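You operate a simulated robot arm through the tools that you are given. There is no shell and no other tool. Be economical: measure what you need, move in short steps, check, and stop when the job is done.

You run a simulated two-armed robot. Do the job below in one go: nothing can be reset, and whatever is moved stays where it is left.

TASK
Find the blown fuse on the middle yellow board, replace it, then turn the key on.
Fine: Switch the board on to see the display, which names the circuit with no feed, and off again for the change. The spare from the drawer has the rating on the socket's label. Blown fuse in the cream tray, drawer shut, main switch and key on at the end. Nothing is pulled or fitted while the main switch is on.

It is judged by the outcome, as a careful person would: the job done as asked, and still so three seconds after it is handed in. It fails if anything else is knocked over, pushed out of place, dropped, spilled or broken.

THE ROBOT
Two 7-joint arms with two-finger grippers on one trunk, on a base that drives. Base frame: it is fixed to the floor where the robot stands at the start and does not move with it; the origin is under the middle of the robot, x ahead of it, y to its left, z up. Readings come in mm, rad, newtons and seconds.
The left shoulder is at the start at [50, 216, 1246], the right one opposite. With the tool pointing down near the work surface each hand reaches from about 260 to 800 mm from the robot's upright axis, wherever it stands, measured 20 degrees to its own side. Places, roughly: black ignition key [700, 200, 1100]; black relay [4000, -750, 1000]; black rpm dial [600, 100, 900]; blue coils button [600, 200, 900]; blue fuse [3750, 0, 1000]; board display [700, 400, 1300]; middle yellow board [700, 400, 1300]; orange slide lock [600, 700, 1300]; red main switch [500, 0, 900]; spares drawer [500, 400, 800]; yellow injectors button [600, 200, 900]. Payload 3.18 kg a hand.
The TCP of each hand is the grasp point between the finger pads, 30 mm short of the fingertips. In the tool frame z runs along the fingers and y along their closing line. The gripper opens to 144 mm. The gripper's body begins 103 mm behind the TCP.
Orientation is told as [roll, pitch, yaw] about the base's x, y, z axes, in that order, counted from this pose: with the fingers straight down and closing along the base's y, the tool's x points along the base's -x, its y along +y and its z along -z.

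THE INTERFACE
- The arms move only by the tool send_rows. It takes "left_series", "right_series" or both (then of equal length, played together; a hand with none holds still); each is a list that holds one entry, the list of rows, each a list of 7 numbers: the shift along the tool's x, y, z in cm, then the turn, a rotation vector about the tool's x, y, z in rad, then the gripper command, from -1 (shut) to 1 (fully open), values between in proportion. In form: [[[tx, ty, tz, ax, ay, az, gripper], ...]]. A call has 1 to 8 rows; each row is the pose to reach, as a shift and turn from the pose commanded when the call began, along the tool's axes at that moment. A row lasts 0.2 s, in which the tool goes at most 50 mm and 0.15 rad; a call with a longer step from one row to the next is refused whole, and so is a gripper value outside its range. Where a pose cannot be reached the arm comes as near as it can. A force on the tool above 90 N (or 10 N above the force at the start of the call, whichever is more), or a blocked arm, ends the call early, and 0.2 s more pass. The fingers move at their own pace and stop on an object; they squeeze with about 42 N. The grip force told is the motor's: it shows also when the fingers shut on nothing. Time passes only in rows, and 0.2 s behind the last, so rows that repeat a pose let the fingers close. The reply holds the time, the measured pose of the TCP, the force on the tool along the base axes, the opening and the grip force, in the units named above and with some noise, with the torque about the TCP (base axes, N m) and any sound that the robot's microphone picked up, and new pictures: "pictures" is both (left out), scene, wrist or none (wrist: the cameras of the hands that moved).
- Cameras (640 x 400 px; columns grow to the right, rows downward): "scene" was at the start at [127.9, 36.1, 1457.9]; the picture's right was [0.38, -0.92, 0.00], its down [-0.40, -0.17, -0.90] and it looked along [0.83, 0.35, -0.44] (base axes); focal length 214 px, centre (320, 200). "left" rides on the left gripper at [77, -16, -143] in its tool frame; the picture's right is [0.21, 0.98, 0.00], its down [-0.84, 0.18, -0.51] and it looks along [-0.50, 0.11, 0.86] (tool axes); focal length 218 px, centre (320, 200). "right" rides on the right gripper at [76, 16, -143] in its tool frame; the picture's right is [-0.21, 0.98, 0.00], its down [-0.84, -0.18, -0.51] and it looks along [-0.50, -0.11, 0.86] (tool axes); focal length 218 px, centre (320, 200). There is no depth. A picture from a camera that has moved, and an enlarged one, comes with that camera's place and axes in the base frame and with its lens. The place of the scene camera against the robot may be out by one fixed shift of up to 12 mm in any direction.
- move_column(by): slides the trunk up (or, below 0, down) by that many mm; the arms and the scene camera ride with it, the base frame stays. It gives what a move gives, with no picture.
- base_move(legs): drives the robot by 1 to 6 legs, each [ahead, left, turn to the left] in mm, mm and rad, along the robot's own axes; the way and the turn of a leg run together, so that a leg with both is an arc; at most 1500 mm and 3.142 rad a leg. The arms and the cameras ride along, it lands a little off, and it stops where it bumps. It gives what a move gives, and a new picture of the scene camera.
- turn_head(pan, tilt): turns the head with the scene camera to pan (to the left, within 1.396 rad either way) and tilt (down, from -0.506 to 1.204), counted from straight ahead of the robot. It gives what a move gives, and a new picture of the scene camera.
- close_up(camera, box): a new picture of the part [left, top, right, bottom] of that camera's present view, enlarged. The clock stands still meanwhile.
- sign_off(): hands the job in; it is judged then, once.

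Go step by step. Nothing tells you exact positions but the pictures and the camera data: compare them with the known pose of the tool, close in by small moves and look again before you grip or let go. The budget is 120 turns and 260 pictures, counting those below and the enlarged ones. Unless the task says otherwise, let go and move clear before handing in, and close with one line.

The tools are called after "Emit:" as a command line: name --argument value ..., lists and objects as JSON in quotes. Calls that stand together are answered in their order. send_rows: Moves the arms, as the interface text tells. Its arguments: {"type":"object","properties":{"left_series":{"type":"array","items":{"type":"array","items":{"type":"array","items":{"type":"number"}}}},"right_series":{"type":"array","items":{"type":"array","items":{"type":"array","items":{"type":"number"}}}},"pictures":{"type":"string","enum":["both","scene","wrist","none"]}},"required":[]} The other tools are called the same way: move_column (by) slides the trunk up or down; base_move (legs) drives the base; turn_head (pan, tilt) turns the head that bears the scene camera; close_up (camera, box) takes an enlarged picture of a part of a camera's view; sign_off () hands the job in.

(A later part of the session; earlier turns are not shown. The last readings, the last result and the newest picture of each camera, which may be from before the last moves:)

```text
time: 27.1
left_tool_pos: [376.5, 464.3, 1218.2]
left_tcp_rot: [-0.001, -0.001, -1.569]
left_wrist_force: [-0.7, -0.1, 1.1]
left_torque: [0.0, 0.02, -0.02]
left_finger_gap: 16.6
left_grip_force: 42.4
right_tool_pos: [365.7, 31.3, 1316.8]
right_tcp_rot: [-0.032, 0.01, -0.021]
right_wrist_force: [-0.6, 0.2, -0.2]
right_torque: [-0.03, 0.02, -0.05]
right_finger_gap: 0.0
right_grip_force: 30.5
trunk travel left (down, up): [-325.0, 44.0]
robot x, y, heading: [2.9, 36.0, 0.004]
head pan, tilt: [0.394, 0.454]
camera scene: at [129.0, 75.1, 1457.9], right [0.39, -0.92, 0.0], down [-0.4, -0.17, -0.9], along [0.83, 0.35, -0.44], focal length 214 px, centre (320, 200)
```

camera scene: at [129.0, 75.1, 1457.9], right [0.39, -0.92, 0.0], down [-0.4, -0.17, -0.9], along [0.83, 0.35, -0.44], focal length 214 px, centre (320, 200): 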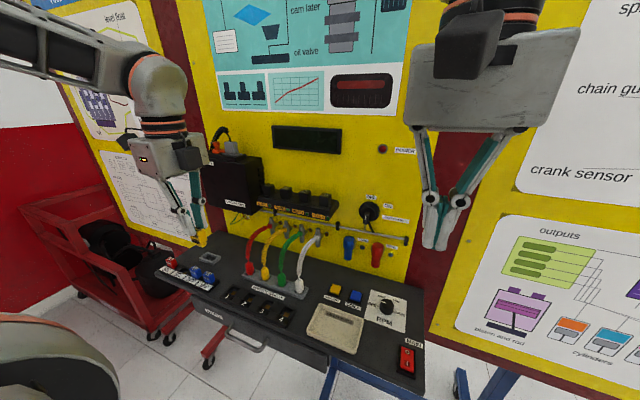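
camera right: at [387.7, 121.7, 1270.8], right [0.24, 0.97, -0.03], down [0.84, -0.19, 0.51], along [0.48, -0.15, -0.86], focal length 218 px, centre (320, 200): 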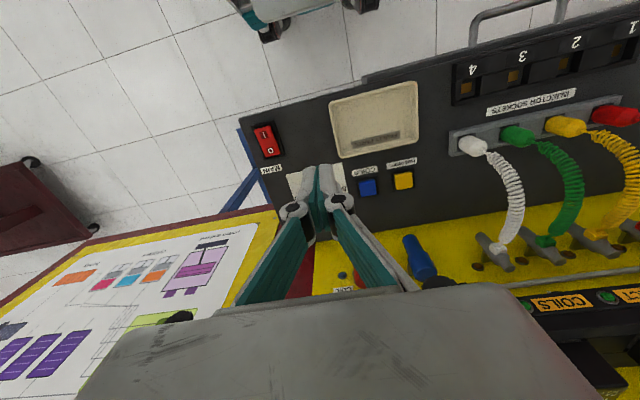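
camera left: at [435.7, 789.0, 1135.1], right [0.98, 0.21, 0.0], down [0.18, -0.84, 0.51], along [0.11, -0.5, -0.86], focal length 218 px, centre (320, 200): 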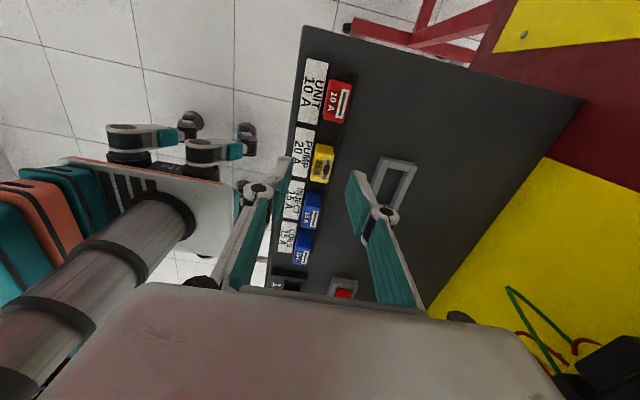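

Next I bring the left hand with the fuse over the tray.

Emit:
send_rows --left_series '[[[-3.4, 1.28, 1.9, 0, 0, 0, -1], [-6.8, 2.56, 3.8, 0, 0, 0, -1], [-10.2, 3.84, 5.7, 0, 0, 0, -1], [-13.6, 5.12, 7.6, 0, 0, 0, -1], [-17, 6.4, 9.5, 0, 0, 0, -1], [-20.4, 7.68, 11.4, 0, 0, 0, -1], [-23.8, 8.96, 13.3, 0, 0, 0, -1], [-27, 10.2, 15.2, 0, 0, 0, -1]]]' --pictures "both"

```text
time: 28.9
left_tool_pos: [481.6, 195.7, 1065.4]
left_tcp_rot: [0.0, -0.002, -1.567]
left_wrist_force: [0.8, -0.1, 0.3]
left_torque: [0.0, 0.05, -0.01]
left_finger_gap: 16.7
left_grip_force: 42.3
right_tool_pos: [368.7, 33.3, 1317.1]
right_tcp_rot: [-0.033, 0.01, -0.018]
right_wrist_force: [-0.4, 0.2, -0.1]
right_torque: [0.0, 0.02, -0.03]
right_finger_gap: 0.2
right_grip_force: 30.7
trunk travel left (down, up): [-325.0, 44.0]
robot x, y, heading: [4.7, 37.4, 0.013]
head pan, tilt: [0.394, 0.454]
camera scene: at [131.0, 75.5, 1457.6], right [0.39, -0.92, 0.0], down [-0.41, -0.17, -0.9], along [0.83, 0.35, -0.44], focal length 214 px, centre (320, 200)
camera left: at [463.8, 272.6, 1209.3], right [0.98, 0.21, 0.0], down [0.18, -0.84, 0.51], along [0.11, -0.5, -0.86], focal length 218 px, centre (320, 200)
```

scene: 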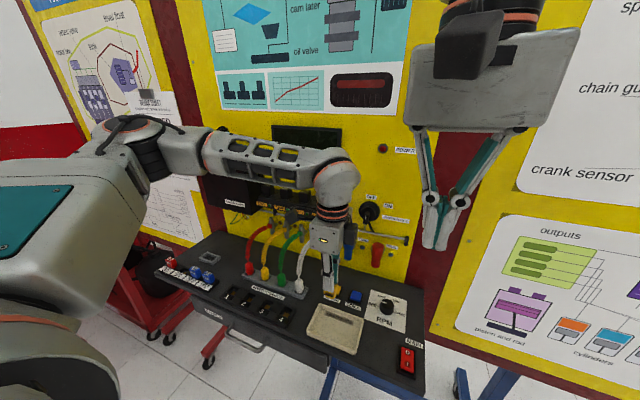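
left: 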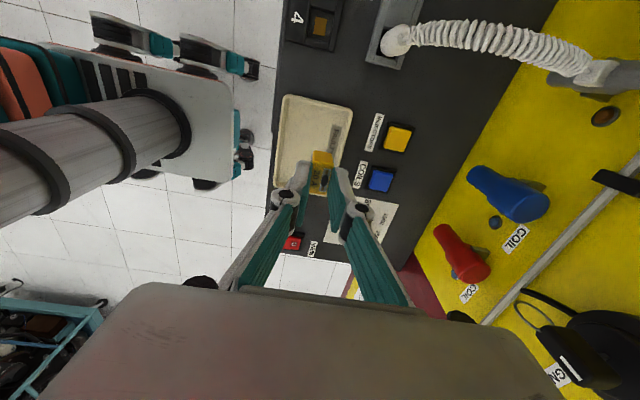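

The tray spans about x 427–517, y 106–240. I centre the fuse over it and lower.

Emit:
send_rows --left_series '[[[-1, -0.5, 3, 0, 0, 0, -1], [-1.8, -0.9, 5.5, 0, 0, 0, -1], [-1.8, -0.9, 8, 0, 0, 0, -1], [-1.8, -0.9, 9.3, 0, 0, 0, -1], [-1.8, -0.9, 9.8, 0, 0, 0, -1]]]' --pictures "wrist"

Emit:
close_up --camera "scene" --box '[280, 250, 440, 350]'

```text
time: 30.1
left_tool_pos: [456.8, 209.5, 987.3]
left_tcp_rot: [-0.001, -0.002, -1.568]
left_wrist_force: [0.5, -0.6, 0.0]
left_torque: [0.04, 0.0, 0.03]
left_finger_gap: 16.6
left_grip_force: 42.5
left hand out of reach, approached as far as the arm can: row 1, 2, 3, 4, 5
right_tool_pos: [366.2, 32.5, 1317.0]
right_tcp_rot: [-0.033, 0.008, -0.019]
right_wrist_force: [0.6, 0.0, -0.9]
right_torque: [-0.01, -0.03, 0.0]
right_finger_gap: 0.0
right_grip_force: 30.1
trunk travel left (down, up): [-325.0, 44.0]
robot x, y, heading: [0.5, 39.4, 0.004]
head pan, tilt: [0.394, 0.454]
camera left: at [440.2, 286.0, 1130.0], right [0.98, 0.21, 0.0], down [0.18, -0.84, 0.51], along [0.11, -0.5, -0.86], focal length 218 px, centre (320, 200)
```

left: 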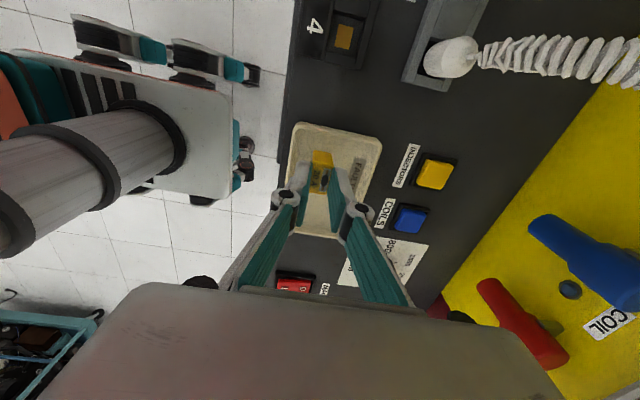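

```text
4.00 times, centred on (360, 300) of scene
camera zoom: at [129.1, 75.3, 1457.9], right [0.39, -0.92, 0.0], down [-0.4, -0.17, -0.9], along [0.83, 0.35, -0.44], focal length 858 px, centre (160, -200)
```

zoom: 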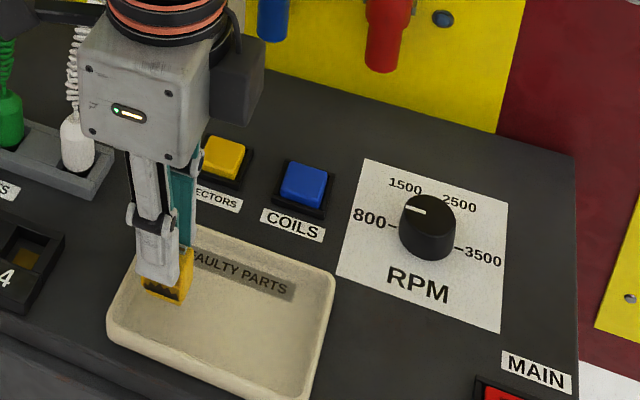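

The left arm is limited at this inner position. I'll raise it, shift the base right 120 mm, and work farther to the arm's own side.

Emit:
send_rows --left_series '[[[0, 0, -2, 0, 0, 0, -1], [0, 0, -5, 0, 0, 0, -1], [0, 0, -8, 0, 0, 0, -1]]]' --pictures "none"

```text
time: 30.9
left_tool_pos: [455.9, 209.0, 1068.2]
left_tcp_rot: [0.0, 0.002, -1.571]
left_wrist_force: [-0.1, 0.9, 0.0]
left_torque: [0.03, 0.01, 0.03]
left_finger_gap: 16.6
left_grip_force: 41.5
right_tool_pos: [367.0, 32.2, 1318.3]
right_tcp_rot: [-0.033, 0.007, -0.018]
right_wrist_force: [-0.1, 0.6, -0.3]
right_torque: [-0.02, 0.0, -0.02]
right_finger_gap: 0.2
right_grip_force: 30.5
trunk travel left (down, up): [-325.0, 44.0]
robot x, y, heading: [5.5, 42.3, 0.004]
head pan, tilt: [0.394, 0.454]
```

Commanded pose follows the measured one, so shifts are predictable. Driving right 120 mm with the hand well above everything.

Emit:
base_move --legs '[[0, -120, 0]]'

```text
time: 32.6
left_tool_pos: [456.8, 89.7, 1067.4]
left_tcp_rot: [0.0, 0.0, -1.569]
left_wrist_force: [0.6, -0.4, -0.4]
left_torque: [0.0, -0.01, 0.03]
left_finger_gap: 16.5
left_grip_force: 42.0
right_tool_pos: [367.0, -87.0, 1317.5]
right_tcp_rot: [-0.033, 0.009, -0.021]
right_wrist_force: [0.9, -0.6, 0.4]
right_torque: [-0.02, 0.03, -0.01]
right_finger_gap: 0.1
right_grip_force: 30.3
trunk travel left (down, up): [-325.0, 44.0]
robot x, y, heading: [-1.5, -80.7, 0.008]
head pan, tilt: [0.394, 0.454]
camera scene: at [129.6, -44.5, 1457.9], right [0.39, -0.92, 0.0], down [-0.4, -0.17, -0.9], along [0.83, 0.35, -0.44], focal length 214 px, centre (320, 200)
```

scene: 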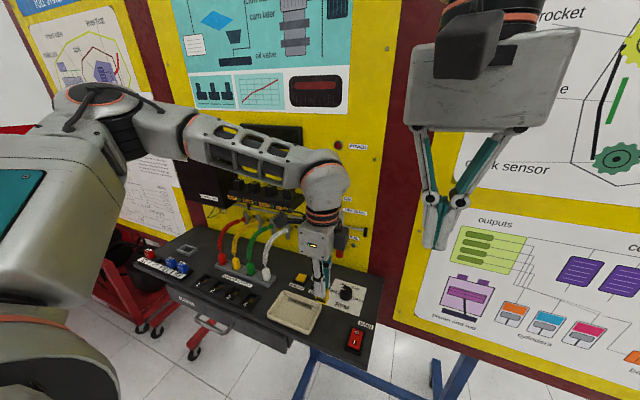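

Now I move left 85 mm over the tray centre and lower.

Emit:
send_rows --left_series '[[[3, 0.5, 0, 0, 0, 0, -1], [6, 1, 0.5, 0, 0, 0, -1], [8.5, 1.5, 3, 0, 0, 0, -1], [8.5, 1.5, 6, 0, 0, 0, -1], [8.5, 1.5, 8, 0, 0, 0, -1], [8.5, 1.5, 9.5, 0, 0, 0, -1], [8.5, 1.5, 10, 0, 0, 0, -1]]]' --pictures "wrist"

Emit:
close_up --camera "scene" --box '[230, 250, 390, 350]'

```text
time: 34.2
left_tool_pos: [471.6, 175.3, 971.8]
left_tcp_rot: [0.008, -0.002, -1.568]
left_wrist_force: [-3.3, 7.8, 30.2]
left_torque: [0.39, 0.17, -0.02]
left_finger_gap: 16.4
left_grip_force: 42.0
right_tool_pos: [364.0, -87.2, 1319.3]
right_tcp_rot: [-0.032, 0.007, -0.019]
right_wrist_force: [1.1, 0.4, 0.9]
right_torque: [-0.03, 0.02, 0.04]
right_finger_gap: 0.0
right_grip_force: 30.3
trunk travel left (down, up): [-325.0, 44.0]
robot x, y, heading: [0.5, -81.2, 0.006]
head pan, tilt: [0.394, 0.454]
camera left: at [454.2, 250.5, 1114.6], right [0.98, 0.21, 0.01], down [0.18, -0.84, 0.51], along [0.11, -0.5, -0.86], focal length 218 px, centre (320, 200)
```

left: 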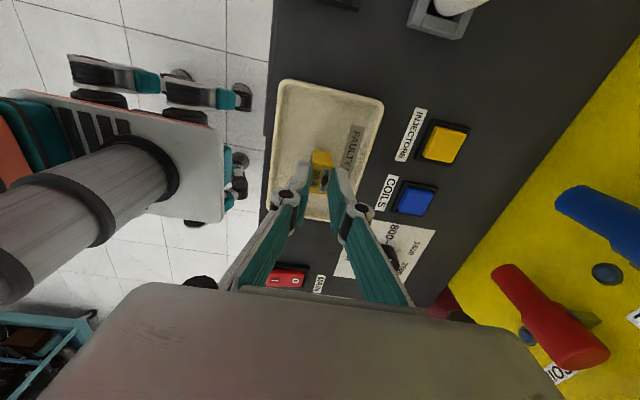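

```text
4.00 times, centred on (310, 300) of scene
camera zoom: at [126.9, -44.1, 1458.6], right [0.39, -0.92, 0.0], down [-0.4, -0.17, -0.9], along [0.83, 0.35, -0.44], focal length 858 px, centre (360, -200)
```

zoom: 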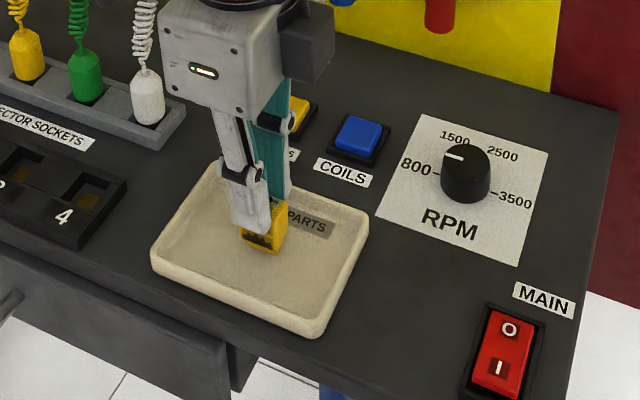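

The fuse is resting on the tray floor (30 N). I ease off, release, and rise.

Emit:
send_rows --left_series '[[[0, 0, -0.2, 0, 0, 0, -1], [0, 0, -0.2, 0, 0, 0, -0.6], [0, 0, -0.2, 0, 0, 0, -0.4], [0, 0, -0.3, 0, 0, 0, -0.3], [0, 0, -4, 0, 0, 0, -0.3], [0, 0, -8.5, 0, 0, 0, -0.3], [0, 0, -13, 0, 0, 0, -0.3], [0, -1, -17, 0, 0, 0, -0.3]]]' --pictures "none"

Emit:
close_up --camera "scene" --box '[230, 250, 390, 350]'

```text
time: 36.0
left_tool_pos: [462.0, 173.7, 1138.2]
left_tcp_rot: [0.001, -0.001, -1.569]
left_wrist_force: [0.9, -0.2, -0.1]
left_torque: [-0.01, -0.02, -0.01]
left_finger_gap: 50.4
left_grip_force: 0.1
right_tool_pos: [366.4, -86.5, 1318.1]
right_tcp_rot: [-0.035, 0.009, -0.02]
right_wrist_force: [0.1, -1.0, 0.9]
right_torque: [0.0, 0.0, 0.0]
right_finger_gap: 0.1
right_grip_force: 30.3
trunk travel left (down, up): [-325.0, 44.0]
robot x, y, heading: [2.0, -80.9, 0.002]
head pan, tilt: [0.394, 0.454]
```

```text
4.00 times, centred on (310, 300) of scene
camera zoom: at [128.4, -44.5, 1458.1], right [0.39, -0.92, 0.0], down [-0.4, -0.17, -0.9], along [0.83, 0.35, -0.44], focal length 858 px, centre (360, -200)
```

zoom: 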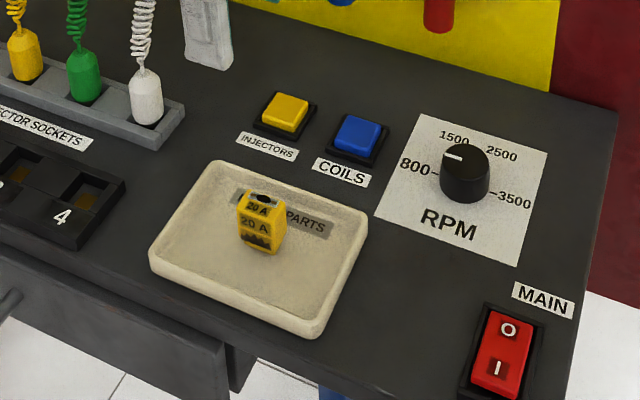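

The blown fuse stands in the tray. Next is the drawer: I bring the left hand in front of it to see the handle.

Emit:
send_rows --left_series '[[[3, -2, 0, 0, 0, -0.13, -0.3], [6, -4, 0, 0, 0, -0.26, -0.3], [9, -6, 0, 0, 0, -0.39, -0.3], [12.3, -8, 0, 0, 0, -0.52, -0.3], [15.4, -10, 0, 0, 0, -0.65, -0.3], [18.5, -11.5, 0, 0, 0, -0.78, -0.3], [21.6, -13, 0, 0, 0, -0.9, -0.3], [24.6, -15, 0, 0, 0, -1.0, -0.3]]]' --pictures "both"

```text
time: 37.8
left_tool_pos: [312.5, 421.2, 1138.7]
left_tcp_rot: [-0.001, -0.003, -0.566]
left_wrist_force: [0.4, 0.2, -0.5]
left_torque: [-0.01, -0.03, -0.01]
left_finger_gap: 50.5
left_grip_force: 0.1
right_tool_pos: [366.1, -86.6, 1318.9]
right_tcp_rot: [-0.034, 0.009, -0.019]
right_wrist_force: [0.0, 0.7, -0.3]
right_torque: [-0.02, -0.01, 0.02]
right_finger_gap: 0.0
right_grip_force: 30.1
trunk travel left (down, up): [-325.0, 44.0]
robot x, y, heading: [-0.4, -77.7, 0.006]
head pan, tilt: [0.394, 0.454]
camera scene: at [128.5, -43.6, 1458.1], right [0.39, -0.92, 0.0], down [-0.4, -0.17, -0.9], along [0.83, 0.35, -0.44], focal length 214 px, centre (320, 200)
camera left: at [236.9, 449.1, 1280.9], right [0.35, 0.94, 0.0], down [0.81, -0.3, 0.51], along [0.48, -0.18, -0.86], focal length 218 px, centre (320, 200)
```

scene: 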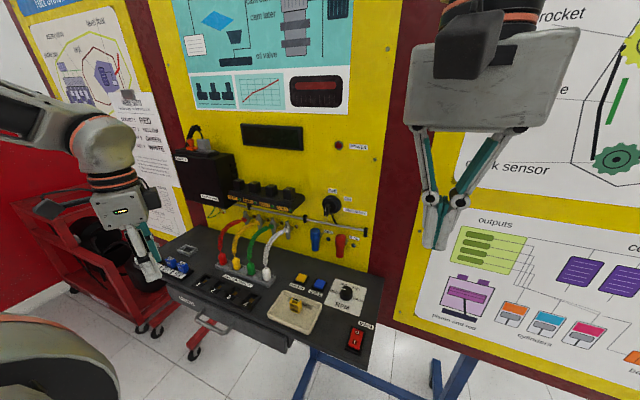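
left: 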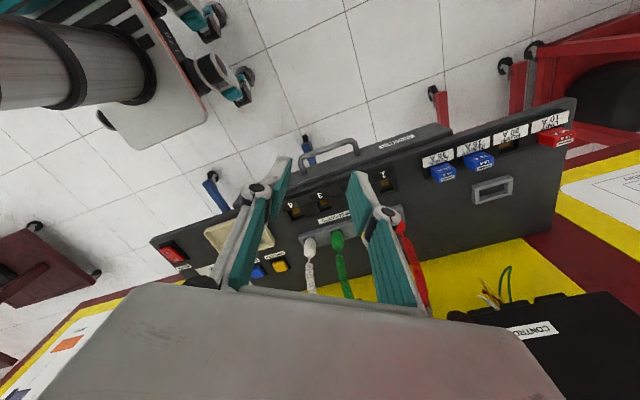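

I zoom in on the handle.

Emit:
close_up --camera "left" --box '[230, 100, 470, 250]'

Emit:
close_up --camera "scene" --box '[140, 260, 300, 360]'

```text
2.67 times, centred on (350, 175) of left
camera zoom: at [236.9, 449.1, 1280.9], right [0.35, 0.94, 0.0], down [0.81, -0.3, 0.51], along [0.48, -0.18, -0.86], focal length 582 px, centre (240, 267)
```

zoom: 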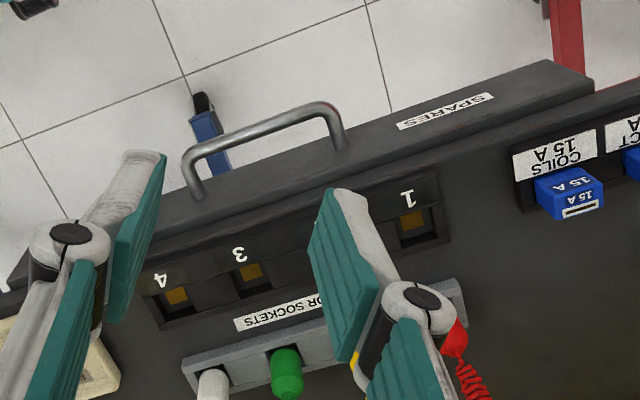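

```text
4.00 times, centred on (220, 310) of scene
camera zoom: at [128.5, -43.6, 1458.1], right [0.39, -0.92, 0.0], down [-0.4, -0.17, -0.9], along [0.83, 0.35, -0.44], focal length 858 px, centre (720, -240)
```

zoom: 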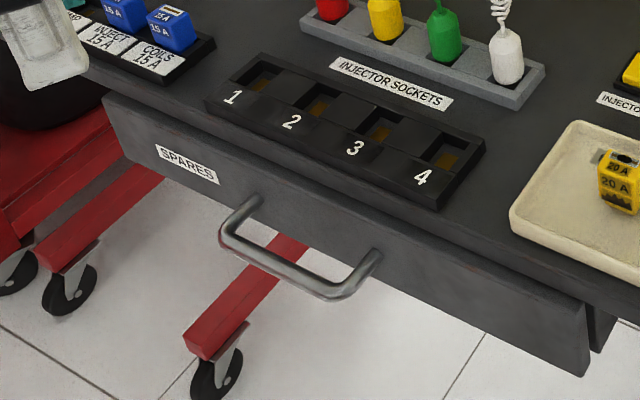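

The handle bar is at about x 372, y 351–471, z 848. I drive left a bit for a comfortable reach, then turn the hand to close along x over the bar.

Emit:
base_move --legs '[[0, 150, 0]]'

```text
time: 39.8
left_tool_pos: [312.2, 570.9, 1136.3]
left_tcp_rot: [0.0, 0.0, -0.569]
left_wrist_force: [1.3, 0.1, 0.7]
left_torque: [-0.02, -0.04, 0.0]
left_finger_gap: 50.2
left_grip_force: 0.1
right_tool_pos: [367.1, 63.2, 1317.3]
right_tcp_rot: [-0.032, 0.009, -0.022]
right_wrist_force: [0.5, 0.5, -0.2]
right_torque: [-0.01, -0.01, -0.02]
right_finger_gap: 0.2
right_grip_force: 30.4
trunk travel left (down, up): [-325.0, 44.0]
robot x, y, heading: [-2.1, 71.1, 0.005]
head pan, tilt: [0.394, 0.454]
camera scene: at [128.9, 105.7, 1457.9], right [0.39, -0.92, 0.0], down [-0.4, -0.17, -0.9], along [0.83, 0.35, -0.44], focal length 214 px, centre (320, 200)
```

scene: 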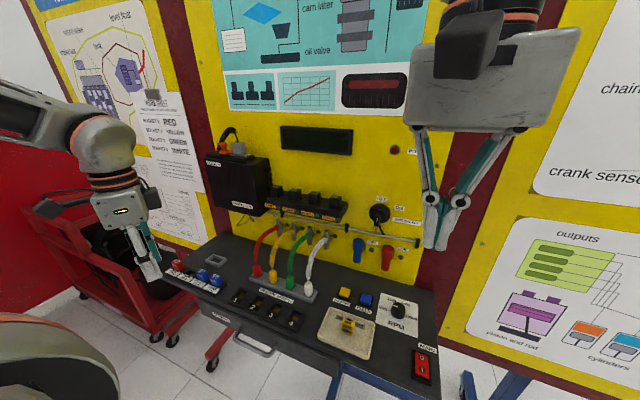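

Emit:
send_rows --left_series '[[[-1.68, -1.24, 2.2, 0, 0, 0.125, -0.4], [-3.36, -2.48, 4.4, 0, 0, 0.25, -0.4], [-5.04, -3.72, 6.6, 0, 0, 0.375, -0.4], [-6.73, -4.95, 8.8, 0, 0, 0.5, -0.4], [-8.41, -6.19, 11, 0, 0, 0.625, -0.4], [-10.1, -7.43, 13.2, 0, 0, 0.75, -0.4], [-11.8, -8.67, 15.4, 0, 0, 0.875, -0.4], [-13.46, -9.9, 17.6, 0, 0, 1.0, -0.4]]]' --pictures "wrist"

Emit:
close_up --camera "left" --box '[200, 80, 440, 230]'

Emit:
close_up --camera "scene" --box '[180, 270, 340, 370]'

```text
time: 41.6
left_tool_pos: [372.9, 415.2, 961.4]
left_tcp_rot: [0.001, -0.001, -1.572]
left_wrist_force: [-0.2, -0.4, -0.7]
left_torque: [0.0, -0.03, -0.03]
left_finger_gap: 43.0
left_grip_force: 0.1
right_tool_pos: [367.5, 63.9, 1318.3]
right_tcp_rot: [-0.034, 0.011, -0.021]
right_wrist_force: [0.5, -1.0, 0.0]
right_torque: [0.03, 0.04, 0.01]
right_finger_gap: 0.3
right_grip_force: 31.1
trunk travel left (down, up): [-325.0, 44.0]
robot x, y, heading: [2.6, 66.6, 0.005]
head pan, tilt: [0.394, 0.454]
camera left: at [355.5, 490.7, 1104.6], right [0.98, 0.21, 0.0], down [0.18, -0.84, 0.51], along [0.11, -0.5, -0.86], focal length 218 px, centre (320, 200)
```

left: 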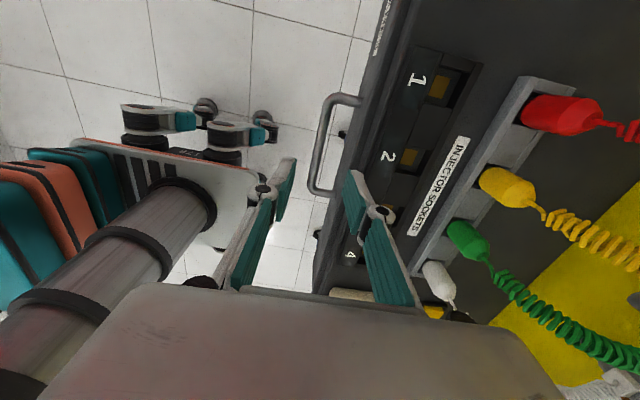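

```text
2.67 times, centred on (320, 155) of left
camera zoom: at [355.5, 490.7, 1104.6], right [0.98, 0.21, 0.0], down [0.18, -0.84, 0.51], along [0.11, -0.5, -0.86], focal length 582 px, centre (320, 320)
```

zoom: 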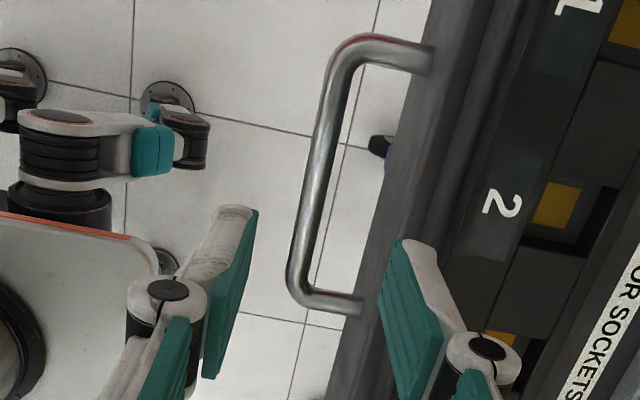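

```text
4.00 times, centred on (260, 320) of scene
camera zoom: at [129.9, 105.1, 1457.8], right [0.39, -0.92, 0.0], down [-0.4, -0.17, -0.9], along [0.83, 0.35, -0.44], focal length 858 px, centre (560, -280)
```

zoom: 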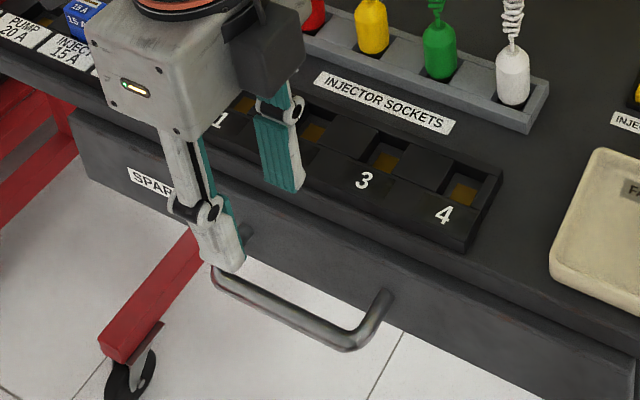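

The bar is at x≈371, centred under the fingers. I narrow the opening to 34 mm and lower around the bar.

Emit:
send_rows --left_series '[[[0, -0.2, 3, 0, 0, 0, -0.53], [0, -0.2, 6, 0, 0, 0, -0.53], [0, -0.2, 8, 0, 0, 0, -0.53], [0, -0.2, 9.5, 0, 0, 0, -0.53]]]' --pictures "none"

Emit:
close_up --camera "left" --box '[200, 80, 440, 230]'

Emit:
close_up --camera "scene" --box '[180, 270, 340, 370]'

```text
time: 42.6
left_tool_pos: [369.6, 415.0, 866.6]
left_tcp_rot: [0.001, -0.002, -1.569]
left_wrist_force: [0.4, -0.3, 0.0]
left_torque: [-0.01, -0.01, -0.01]
left_finger_gap: 33.7
left_grip_force: 0.0
right_tool_pos: [367.6, 63.2, 1316.5]
right_tcp_rot: [-0.034, 0.009, -0.022]
right_wrist_force: [0.1, -0.1, -0.2]
right_torque: [-0.02, 0.03, 0.02]
right_finger_gap: 0.1
right_grip_force: 30.6
trunk travel left (down, up): [-325.0, 44.0]
robot x, y, heading: [2.1, 73.2, 0.002]
head pan, tilt: [0.394, 0.454]
```

```text
2.67 times, centred on (320, 155) of left
camera zoom: at [353.2, 491.2, 1009.7], right [0.98, 0.21, 0.0], down [0.18, -0.84, 0.51], along [0.11, -0.5, -0.86], focal length 582 px, centre (320, 320)
```

zoom: 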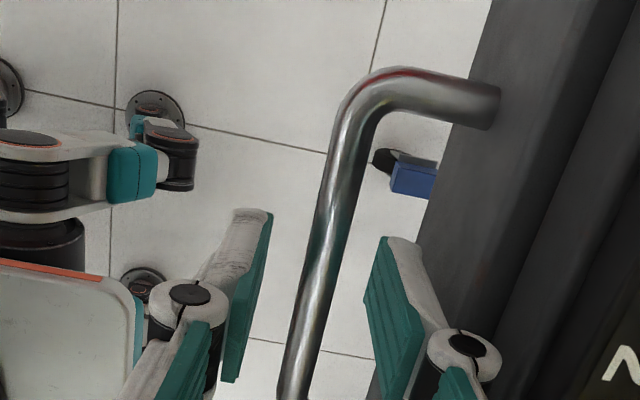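

```text
4.00 times, centred on (260, 320) of scene
camera zoom: at [129.1, 105.9, 1457.9], right [0.39, -0.92, 0.0], down [-0.4, -0.17, -0.9], along [0.83, 0.35, -0.44], focal length 858 px, centre (560, -280)
```

zoom: 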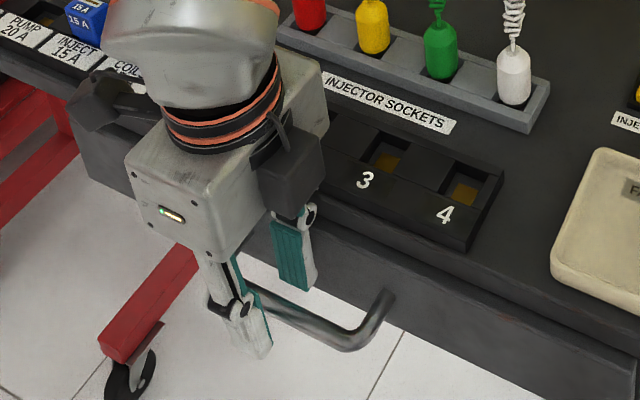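

The fingers straddle the bar. I close and start pulling.

Emit:
send_rows --left_series '[[[0, 0, 0, 0, 0, 0, -1], [0, 0, 0, 0, 0, 0, -1], [0, -1, 0, 0, 0, 0, -1], [0, -2.5, 0, 0, 0, 0, -1], [0, -4, 0, 0, 0, 0, -1], [0, -5.5, 0, 0, 0, 0, -1], [0, -7, 0, 0, 0, 0, -1]]]' --pictures "scene"

```text
time: 44.2
left_tool_pos: [298.9, 414.6, 867.8]
left_tcp_rot: [0.0, -0.001, -1.569]
left_wrist_force: [-0.5, 5.4, 10.7]
left_torque: [-0.58, -0.01, 0.93]
left_finger_gap: 11.3
left_grip_force: 41.5
right_tool_pos: [366.7, 62.6, 1317.9]
right_tcp_rot: [-0.034, 0.008, -0.019]
right_wrist_force: [-1.3, 0.7, 0.3]
right_torque: [0.02, -0.01, 0.03]
right_finger_gap: 0.0
right_grip_force: 30.7
trunk travel left (down, up): [-325.0, 44.0]
robot x, y, heading: [2.3, 70.0, 0.004]
head pan, tilt: [0.394, 0.454]
camera scene: at [127.9, 105.5, 1458.1], right [0.39, -0.92, 0.0], down [-0.4, -0.17, -0.9], along [0.83, 0.35, -0.44], focal length 214 px, centre (320, 200)
```

scene: 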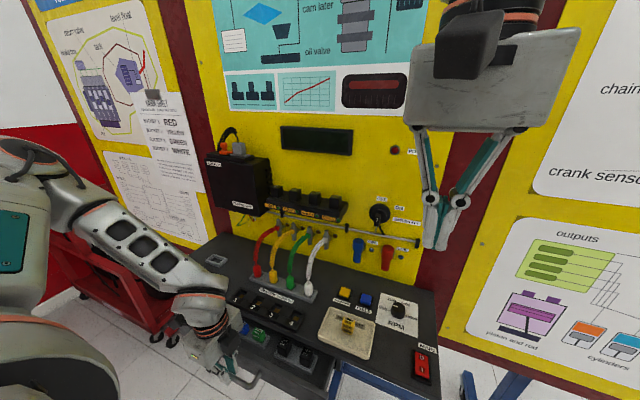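

The drawer is sliding out well. I pull another 80 mm.

Emit:
send_rows --left_series '[[[0, -1.5, 0, 0, 0, 0, -1], [0, -3, 0, 0, 0, 0, -1], [0, -4.5, 0, 0, 0, 0, -1], [0, -6, 0, 0, 0, 0, -1], [0, -7.5, 0, 0, 0, 0, -1], [0, -8.5, 0, 0, 0, 0, -1]]]' --pictures "none"

Emit:
close_up --camera "scene" --box '[180, 275, 380, 400]'

```text
time: 45.6
left_tool_pos: [263.0, 426.9, 835.9]
left_tcp_rot: [0.0, -0.002, -1.573]
left_wrist_force: [-0.9, -27.4, 29.2]
left_torque: [0.15, -0.03, 0.83]
left_finger_gap: 10.5
left_grip_force: 40.6
left hand out of reach, approached as far as the arm can: row 1, 2, 3, 4, 5, 6
right_tool_pos: [365.6, 58.1, 1317.3]
right_tcp_rot: [-0.028, 0.006, -0.021]
right_wrist_force: [-0.4, -0.3, 0.3]
right_torque: [-0.03, 0.01, -0.02]
right_finger_gap: 0.0
right_grip_force: 30.4
trunk travel left (down, up): [-325.0, 44.0]
robot x, y, heading: [-1.4, 65.9, 0.007]
head pan, tilt: [0.394, 0.454]
```

```text
3.20 times, centred on (280, 338) of scene
camera zoom: at [126.9, 101.6, 1458.1], right [0.39, -0.92, 0.0], down [-0.4, -0.17, -0.9], along [0.83, 0.35, -0.44], focal length 686 px, centre (448, -240)
```

zoom: 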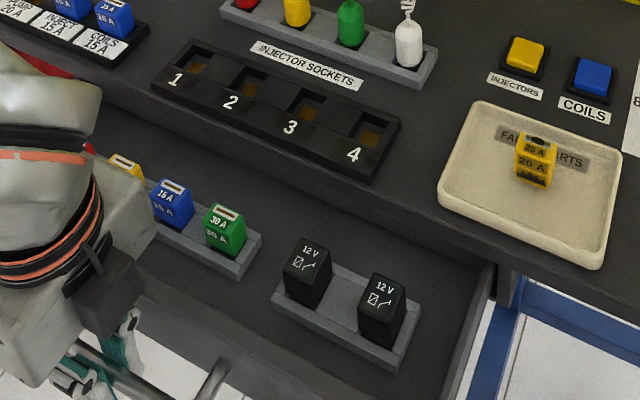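

Spares are visible: yellow, blue and green fuses plus two relays. The arm is at its limit, so I back the base 50 mm while holding the handle to gain more room.

Emit:
base_move --legs '[[-50, 0, 0]]'

Emit:
close_up --camera "scene" --box '[180, 275, 380, 400]'

```text
time: 46.5
left_tool_pos: [222.5, 430.4, 835.6]
left_tcp_rot: [0.009, 0.001, -1.572]
left_wrist_force: [35.0, -9.4, 13.0]
left_torque: [0.46, 0.06, 0.73]
left_finger_gap: 9.9
left_grip_force: 40.8
right_tool_pos: [318.9, 59.8, 1317.0]
right_tcp_rot: [-0.031, 0.011, -0.021]
right_wrist_force: [0.5, -0.9, 0.6]
right_torque: [-0.01, -0.02, 0.01]
right_finger_gap: 0.0
right_grip_force: 30.6
trunk travel left (down, up): [-325.0, 44.0]
robot x, y, heading: [-51.7, 69.4, -0.002]
head pan, tilt: [0.394, 0.454]
camera scene: at [82.3, 103.5, 1457.8], right [0.39, -0.92, 0.0], down [-0.41, -0.17, -0.9], along [0.83, 0.35, -0.44], focal length 214 px, centre (320, 200)
```

scene: 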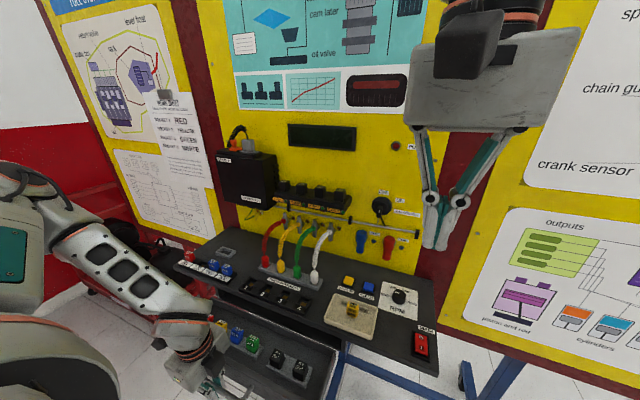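

```text
3.20 times, centred on (280, 338) of scene
camera zoom: at [82.3, 103.5, 1457.8], right [0.39, -0.92, 0.0], down [-0.41, -0.17, -0.9], along [0.83, 0.35, -0.44], focal length 686 px, centre (448, -240)
```

zoom: 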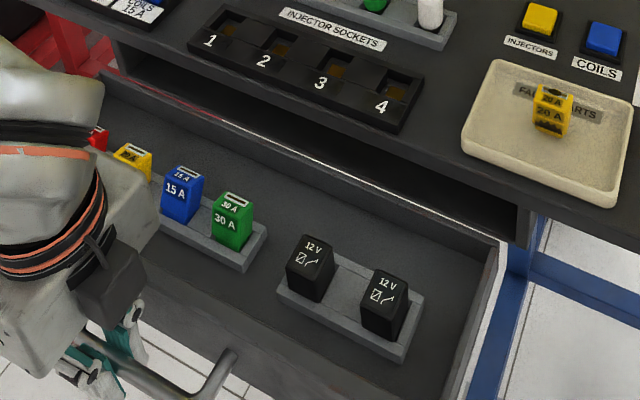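

Plenty of room now; the drawer holds red, yellow, blue, green fuses. I release the handle and rise straight up.

Emit:
send_rows --left_series '[[[0, 0.3, 0, 0, 0, 0, -0.8], [0, 0.3, 0, 0, 0, 0, -0.6], [0, 0.3, 0, 0, 0, 0, -0.55], [0, 0.3, -3, 0, 0, 0, -0.55], [0, 0.3, -7, 0, 0, 0, -0.55], [0, 0.3, -11, 0, 0, 0, -0.55], [0, 0.3, -15, 0, 0, 0, -0.55], [0, 0.3, -19, 0, 0, 0, -0.55]]]' --pictures "both"

Emit:
close_up --camera "scene" --box '[160, 275, 360, 400]'

```text
time: 48.3
left_tool_pos: [261.3, 446.5, 1031.6]
left_tcp_rot: [0.008, -0.003, -1.572]
left_wrist_force: [-0.1, 0.1, 0.6]
left_torque: [-0.01, -0.06, 0.01]
left_finger_gap: 32.6
left_grip_force: 0.1
left hand out of reach, approached as far as the arm can: row 4, 5, 6, 7, 8
right_tool_pos: [317.6, 61.3, 1318.4]
right_tcp_rot: [-0.029, 0.008, -0.021]
right_wrist_force: [0.2, 0.4, -0.2]
right_torque: [0.06, -0.06, 0.01]
right_finger_gap: 0.1
right_grip_force: 30.7
trunk travel left (down, up): [-325.0, 44.0]
robot x, y, heading: [-48.7, 69.0, 0.003]
head pan, tilt: [0.394, 0.454]
camera scene: at [78.7, 104.6, 1458.1], right [0.39, -0.92, 0.0], down [-0.4, -0.17, -0.9], along [0.83, 0.35, -0.44], focal length 214 px, centre (320, 200)
camera left: at [244.9, 523.0, 1174.3], right [0.98, 0.21, 0.01], down [0.17, -0.84, 0.51], along [0.11, -0.5, -0.86], focal length 218 px, centre (320, 200)
```

scene: 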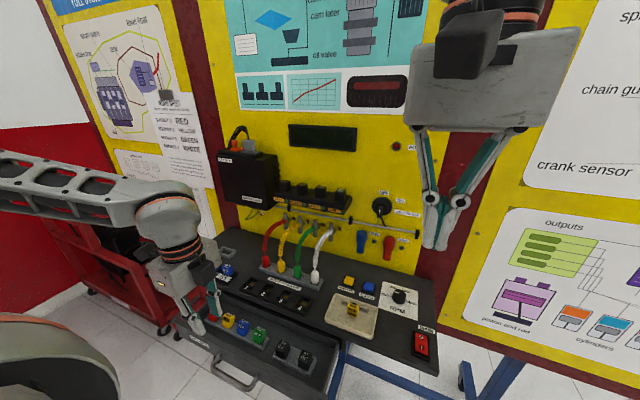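
left: 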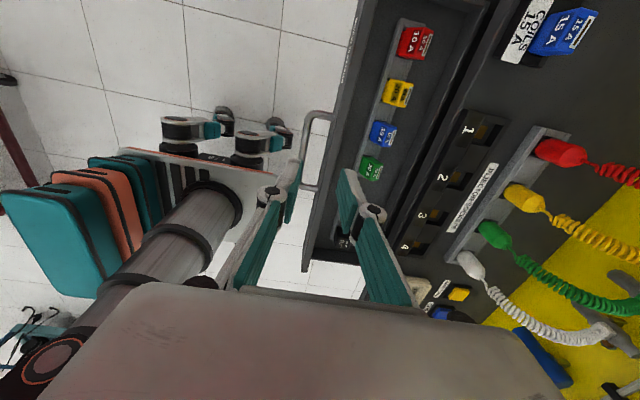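

```text
3.20 times, centred on (260, 338) of scene
camera zoom: at [78.7, 104.6, 1458.1], right [0.39, -0.92, 0.0], down [-0.4, -0.17, -0.9], along [0.83, 0.35, -0.44], focal length 686 px, centre (512, -240)
```

zoom: 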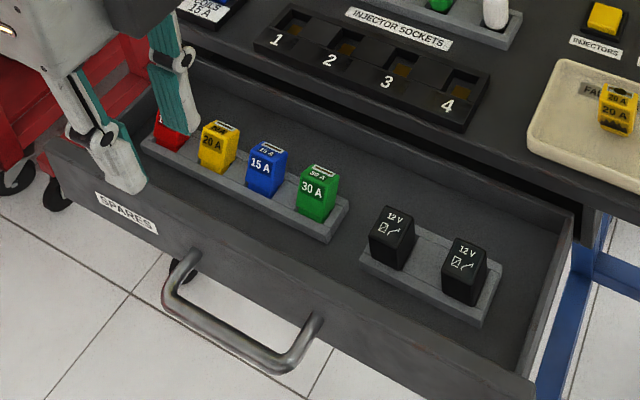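

The yellow 20 A spare stands at about (352, 519, 870), in the same orientation as its socket. I move above it.

Emit:
send_rows --left_series '[[[1.8, 2.3, 0, 0, 0, 0, -0.4], [3.6, 4.6, 0.5, 0, 0, 0, -0.4], [5.4, 6.9, 2, 0, 0, 0, -0.4], [7.2, 9.1, 4, 0, 0, 0, -0.4], [7.2, 9.1, 4.6, 0, 0, 0, -0.4]]]' --pictures "none"

Emit:
close_up --camera "left" --box '[200, 60, 440, 210]'

Emit:
close_up --camera "scene" --box '[160, 275, 360, 400]'

```text
time: 49.5
left_tool_pos: [356.7, 518.2, 985.0]
left_tcp_rot: [0.012, -0.002, -1.573]
left_wrist_force: [-0.4, 0.0, -0.3]
left_torque: [-0.02, -0.02, 0.01]
left_finger_gap: 43.3
left_grip_force: 0.0
right_tool_pos: [316.0, 62.6, 1319.4]
right_tcp_rot: [-0.032, 0.007, -0.02]
right_wrist_force: [0.3, 0.2, 0.8]
right_torque: [0.01, -0.01, 0.0]
right_finger_gap: 0.0
right_grip_force: 30.4
trunk travel left (down, up): [-325.0, 44.0]
robot x, y, heading: [-46.8, 74.7, 0.006]
head pan, tilt: [0.394, 0.454]
```

```text
2.67 times, centred on (320, 135) of left
camera zoom: at [337.5, 594.6, 1128.5], right [0.98, 0.21, 0.01], down [0.17, -0.84, 0.51], along [0.11, -0.5, -0.86], focal length 582 px, centre (320, 373)
```

zoom: 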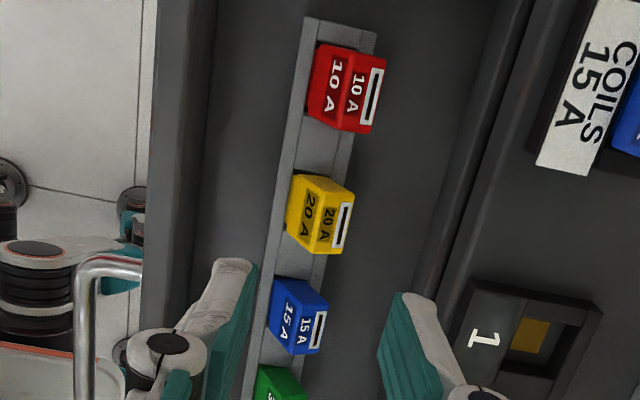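

```text
3.20 times, centred on (260, 338) of scene
camera zoom: at [79.2, 105.0, 1458.0], right [0.39, -0.92, 0.0], down [-0.4, -0.17, -0.9], along [0.83, 0.35, -0.44], focal length 686 px, centre (512, -240)
```

zoom: 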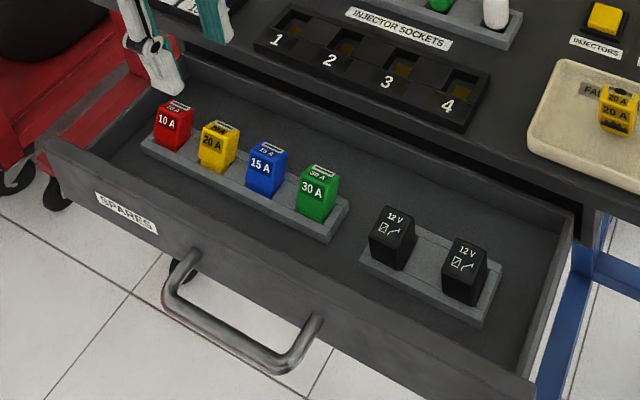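

Refined spare position is (359.5, 523, top ~862). I go down partway.

Emit:
send_rows --left_series '[[[0.4, 0.2, 3, 0, 0, 0, -0.4], [0.4, 0.2, 6, 0, 0, 0, -0.4], [0.4, 0.3, 8, 0, 0, 0, -0.4], [0.4, 0.3, 8.5, 0, 0, 0, -0.4], [0.4, 0.3, 8.5, 0, 0, 0, -0.4]]]' --pictures "none"

Emit:
close_up --camera "left" --box '[220, 80, 420, 205]'

Emit:
close_up --camera "scene" --box '[160, 290, 280, 365]'

```text
time: 50.7
left_tool_pos: [359.7, 521.2, 900.7]
left_tcp_rot: [0.009, -0.003, -1.573]
left_wrist_force: [-0.4, 0.5, 0.3]
left_torque: [0.02, 0.01, 0.02]
left_finger_gap: 43.0
left_grip_force: 0.2
right_tool_pos: [317.2, 62.3, 1318.5]
right_tcp_rot: [-0.034, 0.008, -0.02]
right_wrist_force: [0.2, -0.6, 0.9]
right_torque: [0.0, 0.0, 0.0]
right_finger_gap: 0.0
right_grip_force: 30.2
trunk travel left (down, up): [-325.0, 44.0]
robot x, y, heading: [-49.3, 65.3, 0.004]
head pan, tilt: [0.394, 0.454]
```

```text
3.20 times, centred on (320, 142) of left
camera zoom: at [341.2, 597.7, 1043.1], right [0.98, 0.21, 0.01], down [0.17, -0.84, 0.51], along [0.11, -0.5, -0.86], focal length 698 px, centre (320, 384)
```

zoom: 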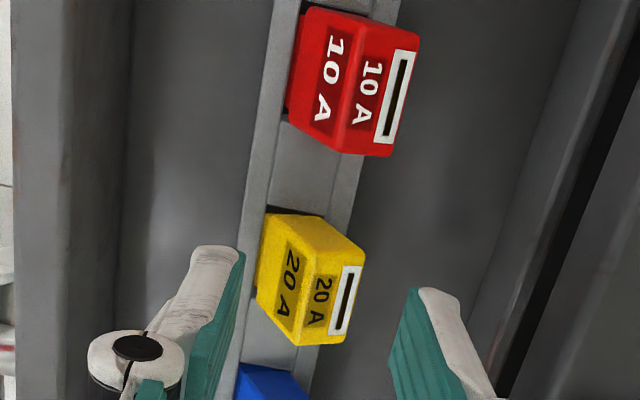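

```text
5.33 times, centred on (220, 328) of scene
camera zoom: at [79.8, 105.3, 1457.9], right [0.39, -0.92, 0.0], down [-0.4, -0.17, -0.9], along [0.83, 0.35, -0.44], focal length 1144 px, centre (853, -480)
```

zoom: 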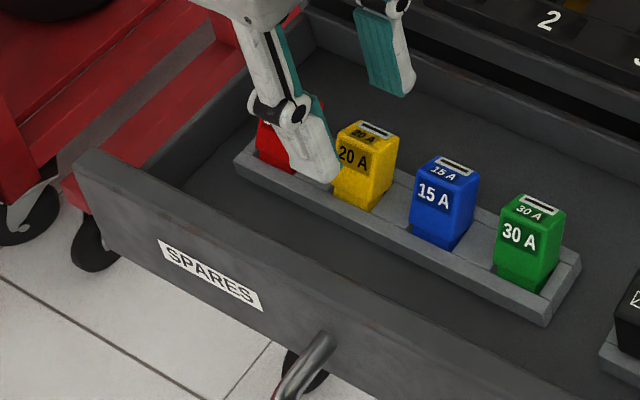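

The spares appear to lean back (tops toward +x). I zoom in tightly to estimate the tilt.

Emit:
close_up --camera "scene" --box '[208, 305, 272, 345]'

Emit:
close_up --camera "left" --box '[290, 135, 354, 175]'

```text
10.00 times, centred on (240, 325) of scene
camera zoom: at [79.8, 105.3, 1457.9], right [0.39, -0.92, 0.0], down [-0.4, -0.17, -0.9], along [0.83, 0.35, -0.44], focal length 2145 px, centre (1120, -1050)
```

zoom: 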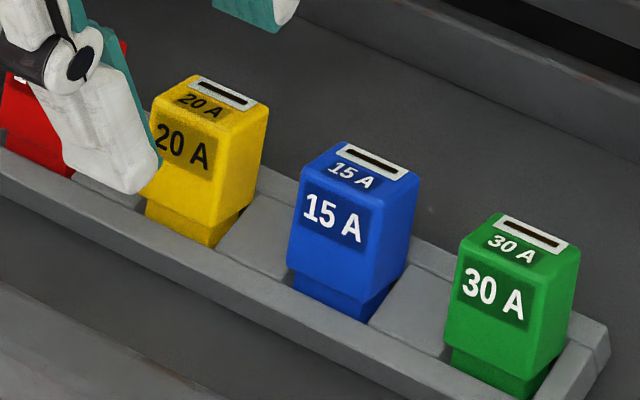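

```text
10.00 times, centred on (322, 155) of left
camera zoom: at [341.2, 597.7, 1043.1], right [0.98, 0.21, 0.01], down [0.17, -0.84, 0.51], along [0.11, -0.5, -0.86], focal length 2183 px, centre (300, 650)
```

zoom: 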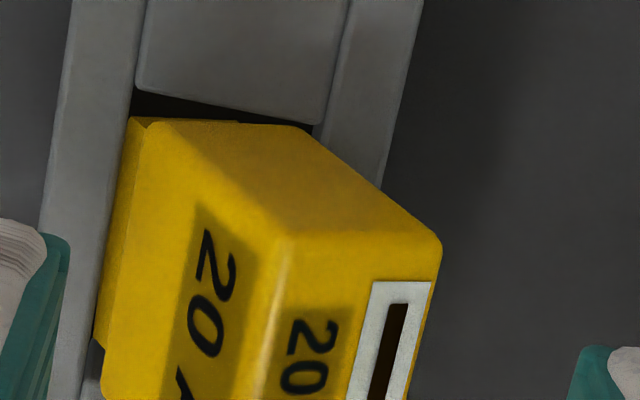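

The spares are tilted about 27° (tops toward +x). I rise, tilt the hand to match, and line up along the fuse axis.

Emit:
send_rows --left_series '[[[0, 0, -4, 0, 0, 0, -0.4], [0, 2, -6, 0.12, 0, 0, -0.4], [0, 3, -6, 0.24, 0, 0, -0.4], [0.05, 3.67, -5.5, 0.36, 0, 0, -0.4], [0.05, 3.67, -4.5, 0.47, 0, 0, -0.4], [0.05, 3.67, -3.1, 0.47, 0, 0, -0.4], [0.05, 3.67, -3.1, 0.47, 0, 0, -0.4]]]' --pictures "wrist"

Emit:
close_up --camera "left" --box '[240, 90, 400, 190]'

Emit:
close_up --camera "scene" --box '[160, 275, 288, 355]'

```text
time: 52.3
left_tool_pos: [395.6, 521.7, 932.8]
left_tcp_rot: [-0.457, -0.002, -1.571]
left_wrist_force: [2.5, 0.1, 8.9]
left_torque: [-0.05, -0.22, 0.01]
left_finger_gap: 45.7
left_grip_force: 0.1
right_tool_pos: [317.0, 61.7, 1318.8]
right_tcp_rot: [-0.032, 0.009, -0.02]
right_wrist_force: [0.7, -0.3, 0.4]
right_torque: [-0.02, 0.02, -0.01]
right_finger_gap: 0.0
right_grip_force: 30.6
trunk travel left (down, up): [-325.0, 44.0]
robot x, y, heading: [-48.1, 70.1, 0.005]
head pan, tilt: [0.394, 0.454]
camera left: at [444.5, 597.4, 1067.8], right [0.88, 0.21, -0.43], down [0.38, -0.84, 0.38], along [-0.29, -0.5, -0.82], focal length 218 px, centre (320, 200)
```

left: 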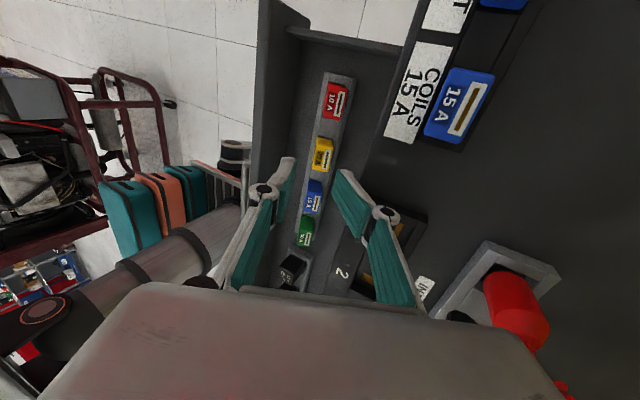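

```text
4.00 times, centred on (320, 140) of left
camera zoom: at [444.5, 597.4, 1067.8], right [0.88, 0.21, -0.43], down [0.38, -0.84, 0.38], along [-0.29, -0.5, -0.82], focal length 873 px, centre (320, 440)
```

zoom: 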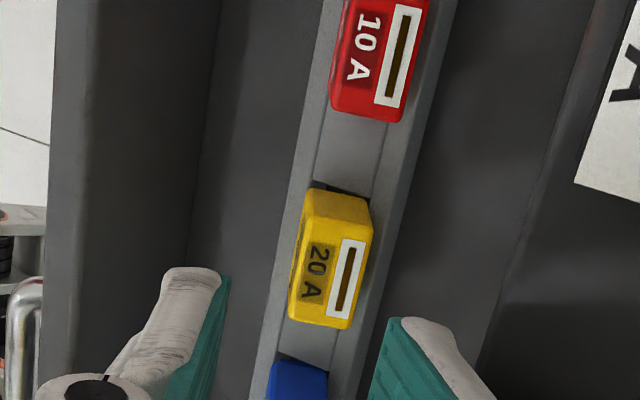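

```text
5.00 times, centred on (224, 315) of scene
camera zoom: at [79.8, 104.7, 1458.0], right [0.39, -0.92, 0.0], down [-0.4, -0.17, -0.9], along [0.83, 0.35, -0.44], focal length 1072 px, centre (800, -375)
```

zoom: 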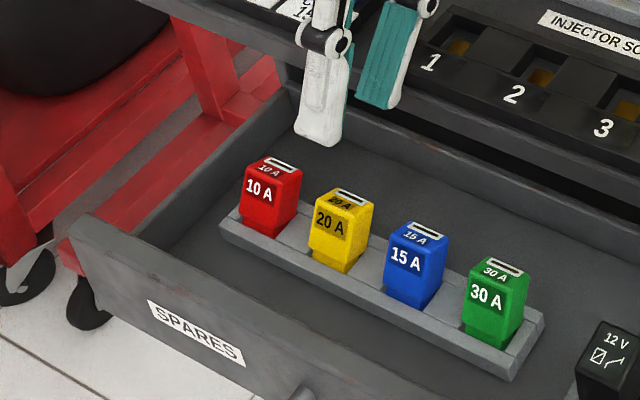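

The +x finger lightly touches the console edge, so I narrow the opening and advance along the tilted axis, shifting 3 mm to centre on the fuse.

Emit:
send_rows --left_series '[[[0, 0, 0, 0, 0, 0, -0.6], [0, 0, 0, 0, 0, 0, -0.6], [0.1, 0.1, 1, 0, 0, 0, -0.6], [0.1, 0.3, 2.2, 0, 0, 0, -0.6], [0.1, 0.3, 3.5, 0, 0, 0, -0.6], [0.1, 0.3, 3.5, 0, 0, 0, -0.6]]]' --pictures "none"

Emit:
close_up --camera "left" --box '[240, 100, 400, 200]'

Emit:
close_up --camera "scene" --box '[160, 285, 272, 355]'

```text
time: 53.7
left_tool_pos: [378.9, 523.2, 899.6]
left_tcp_rot: [-0.459, -0.001, -1.572]
left_wrist_force: [-10.2, 7.3, 18.2]
left_torque: [-0.1, -0.8, 0.25]
left_finger_gap: 17.2
left_grip_force: 0.1
right_tool_pos: [315.1, 61.6, 1319.2]
right_tcp_rot: [-0.031, 0.008, -0.021]
right_wrist_force: [-0.1, 0.8, -0.2]
right_torque: [0.02, 0.0, -0.03]
right_finger_gap: 0.1
right_grip_force: 30.5
trunk travel left (down, up): [-325.0, 44.0]
robot x, y, heading: [-50.2, 64.3, 0.007]
head pan, tilt: [0.394, 0.454]
```

```text
4.00 times, centred on (320, 150) of left
camera zoom: at [428.6, 599.4, 1035.4], right [0.88, 0.21, -0.43], down [0.39, -0.84, 0.38], along [-0.29, -0.5, -0.82], focal length 873 px, centre (320, 400)
```

zoom: 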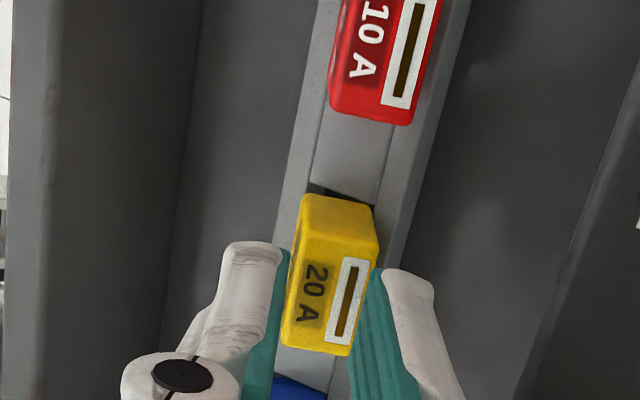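

```text
5.71 times, centred on (216, 320) of scene
camera zoom: at [77.2, 104.9, 1458.2], right [0.39, -0.92, 0.0], down [-0.4, -0.17, -0.9], along [0.83, 0.35, -0.44], focal length 1226 px, centre (914, -486)
```

zoom: 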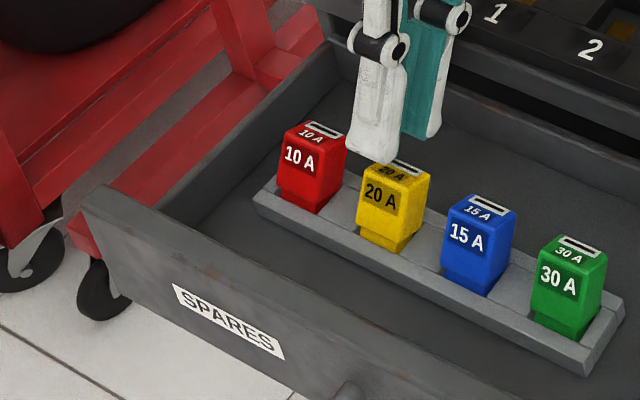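

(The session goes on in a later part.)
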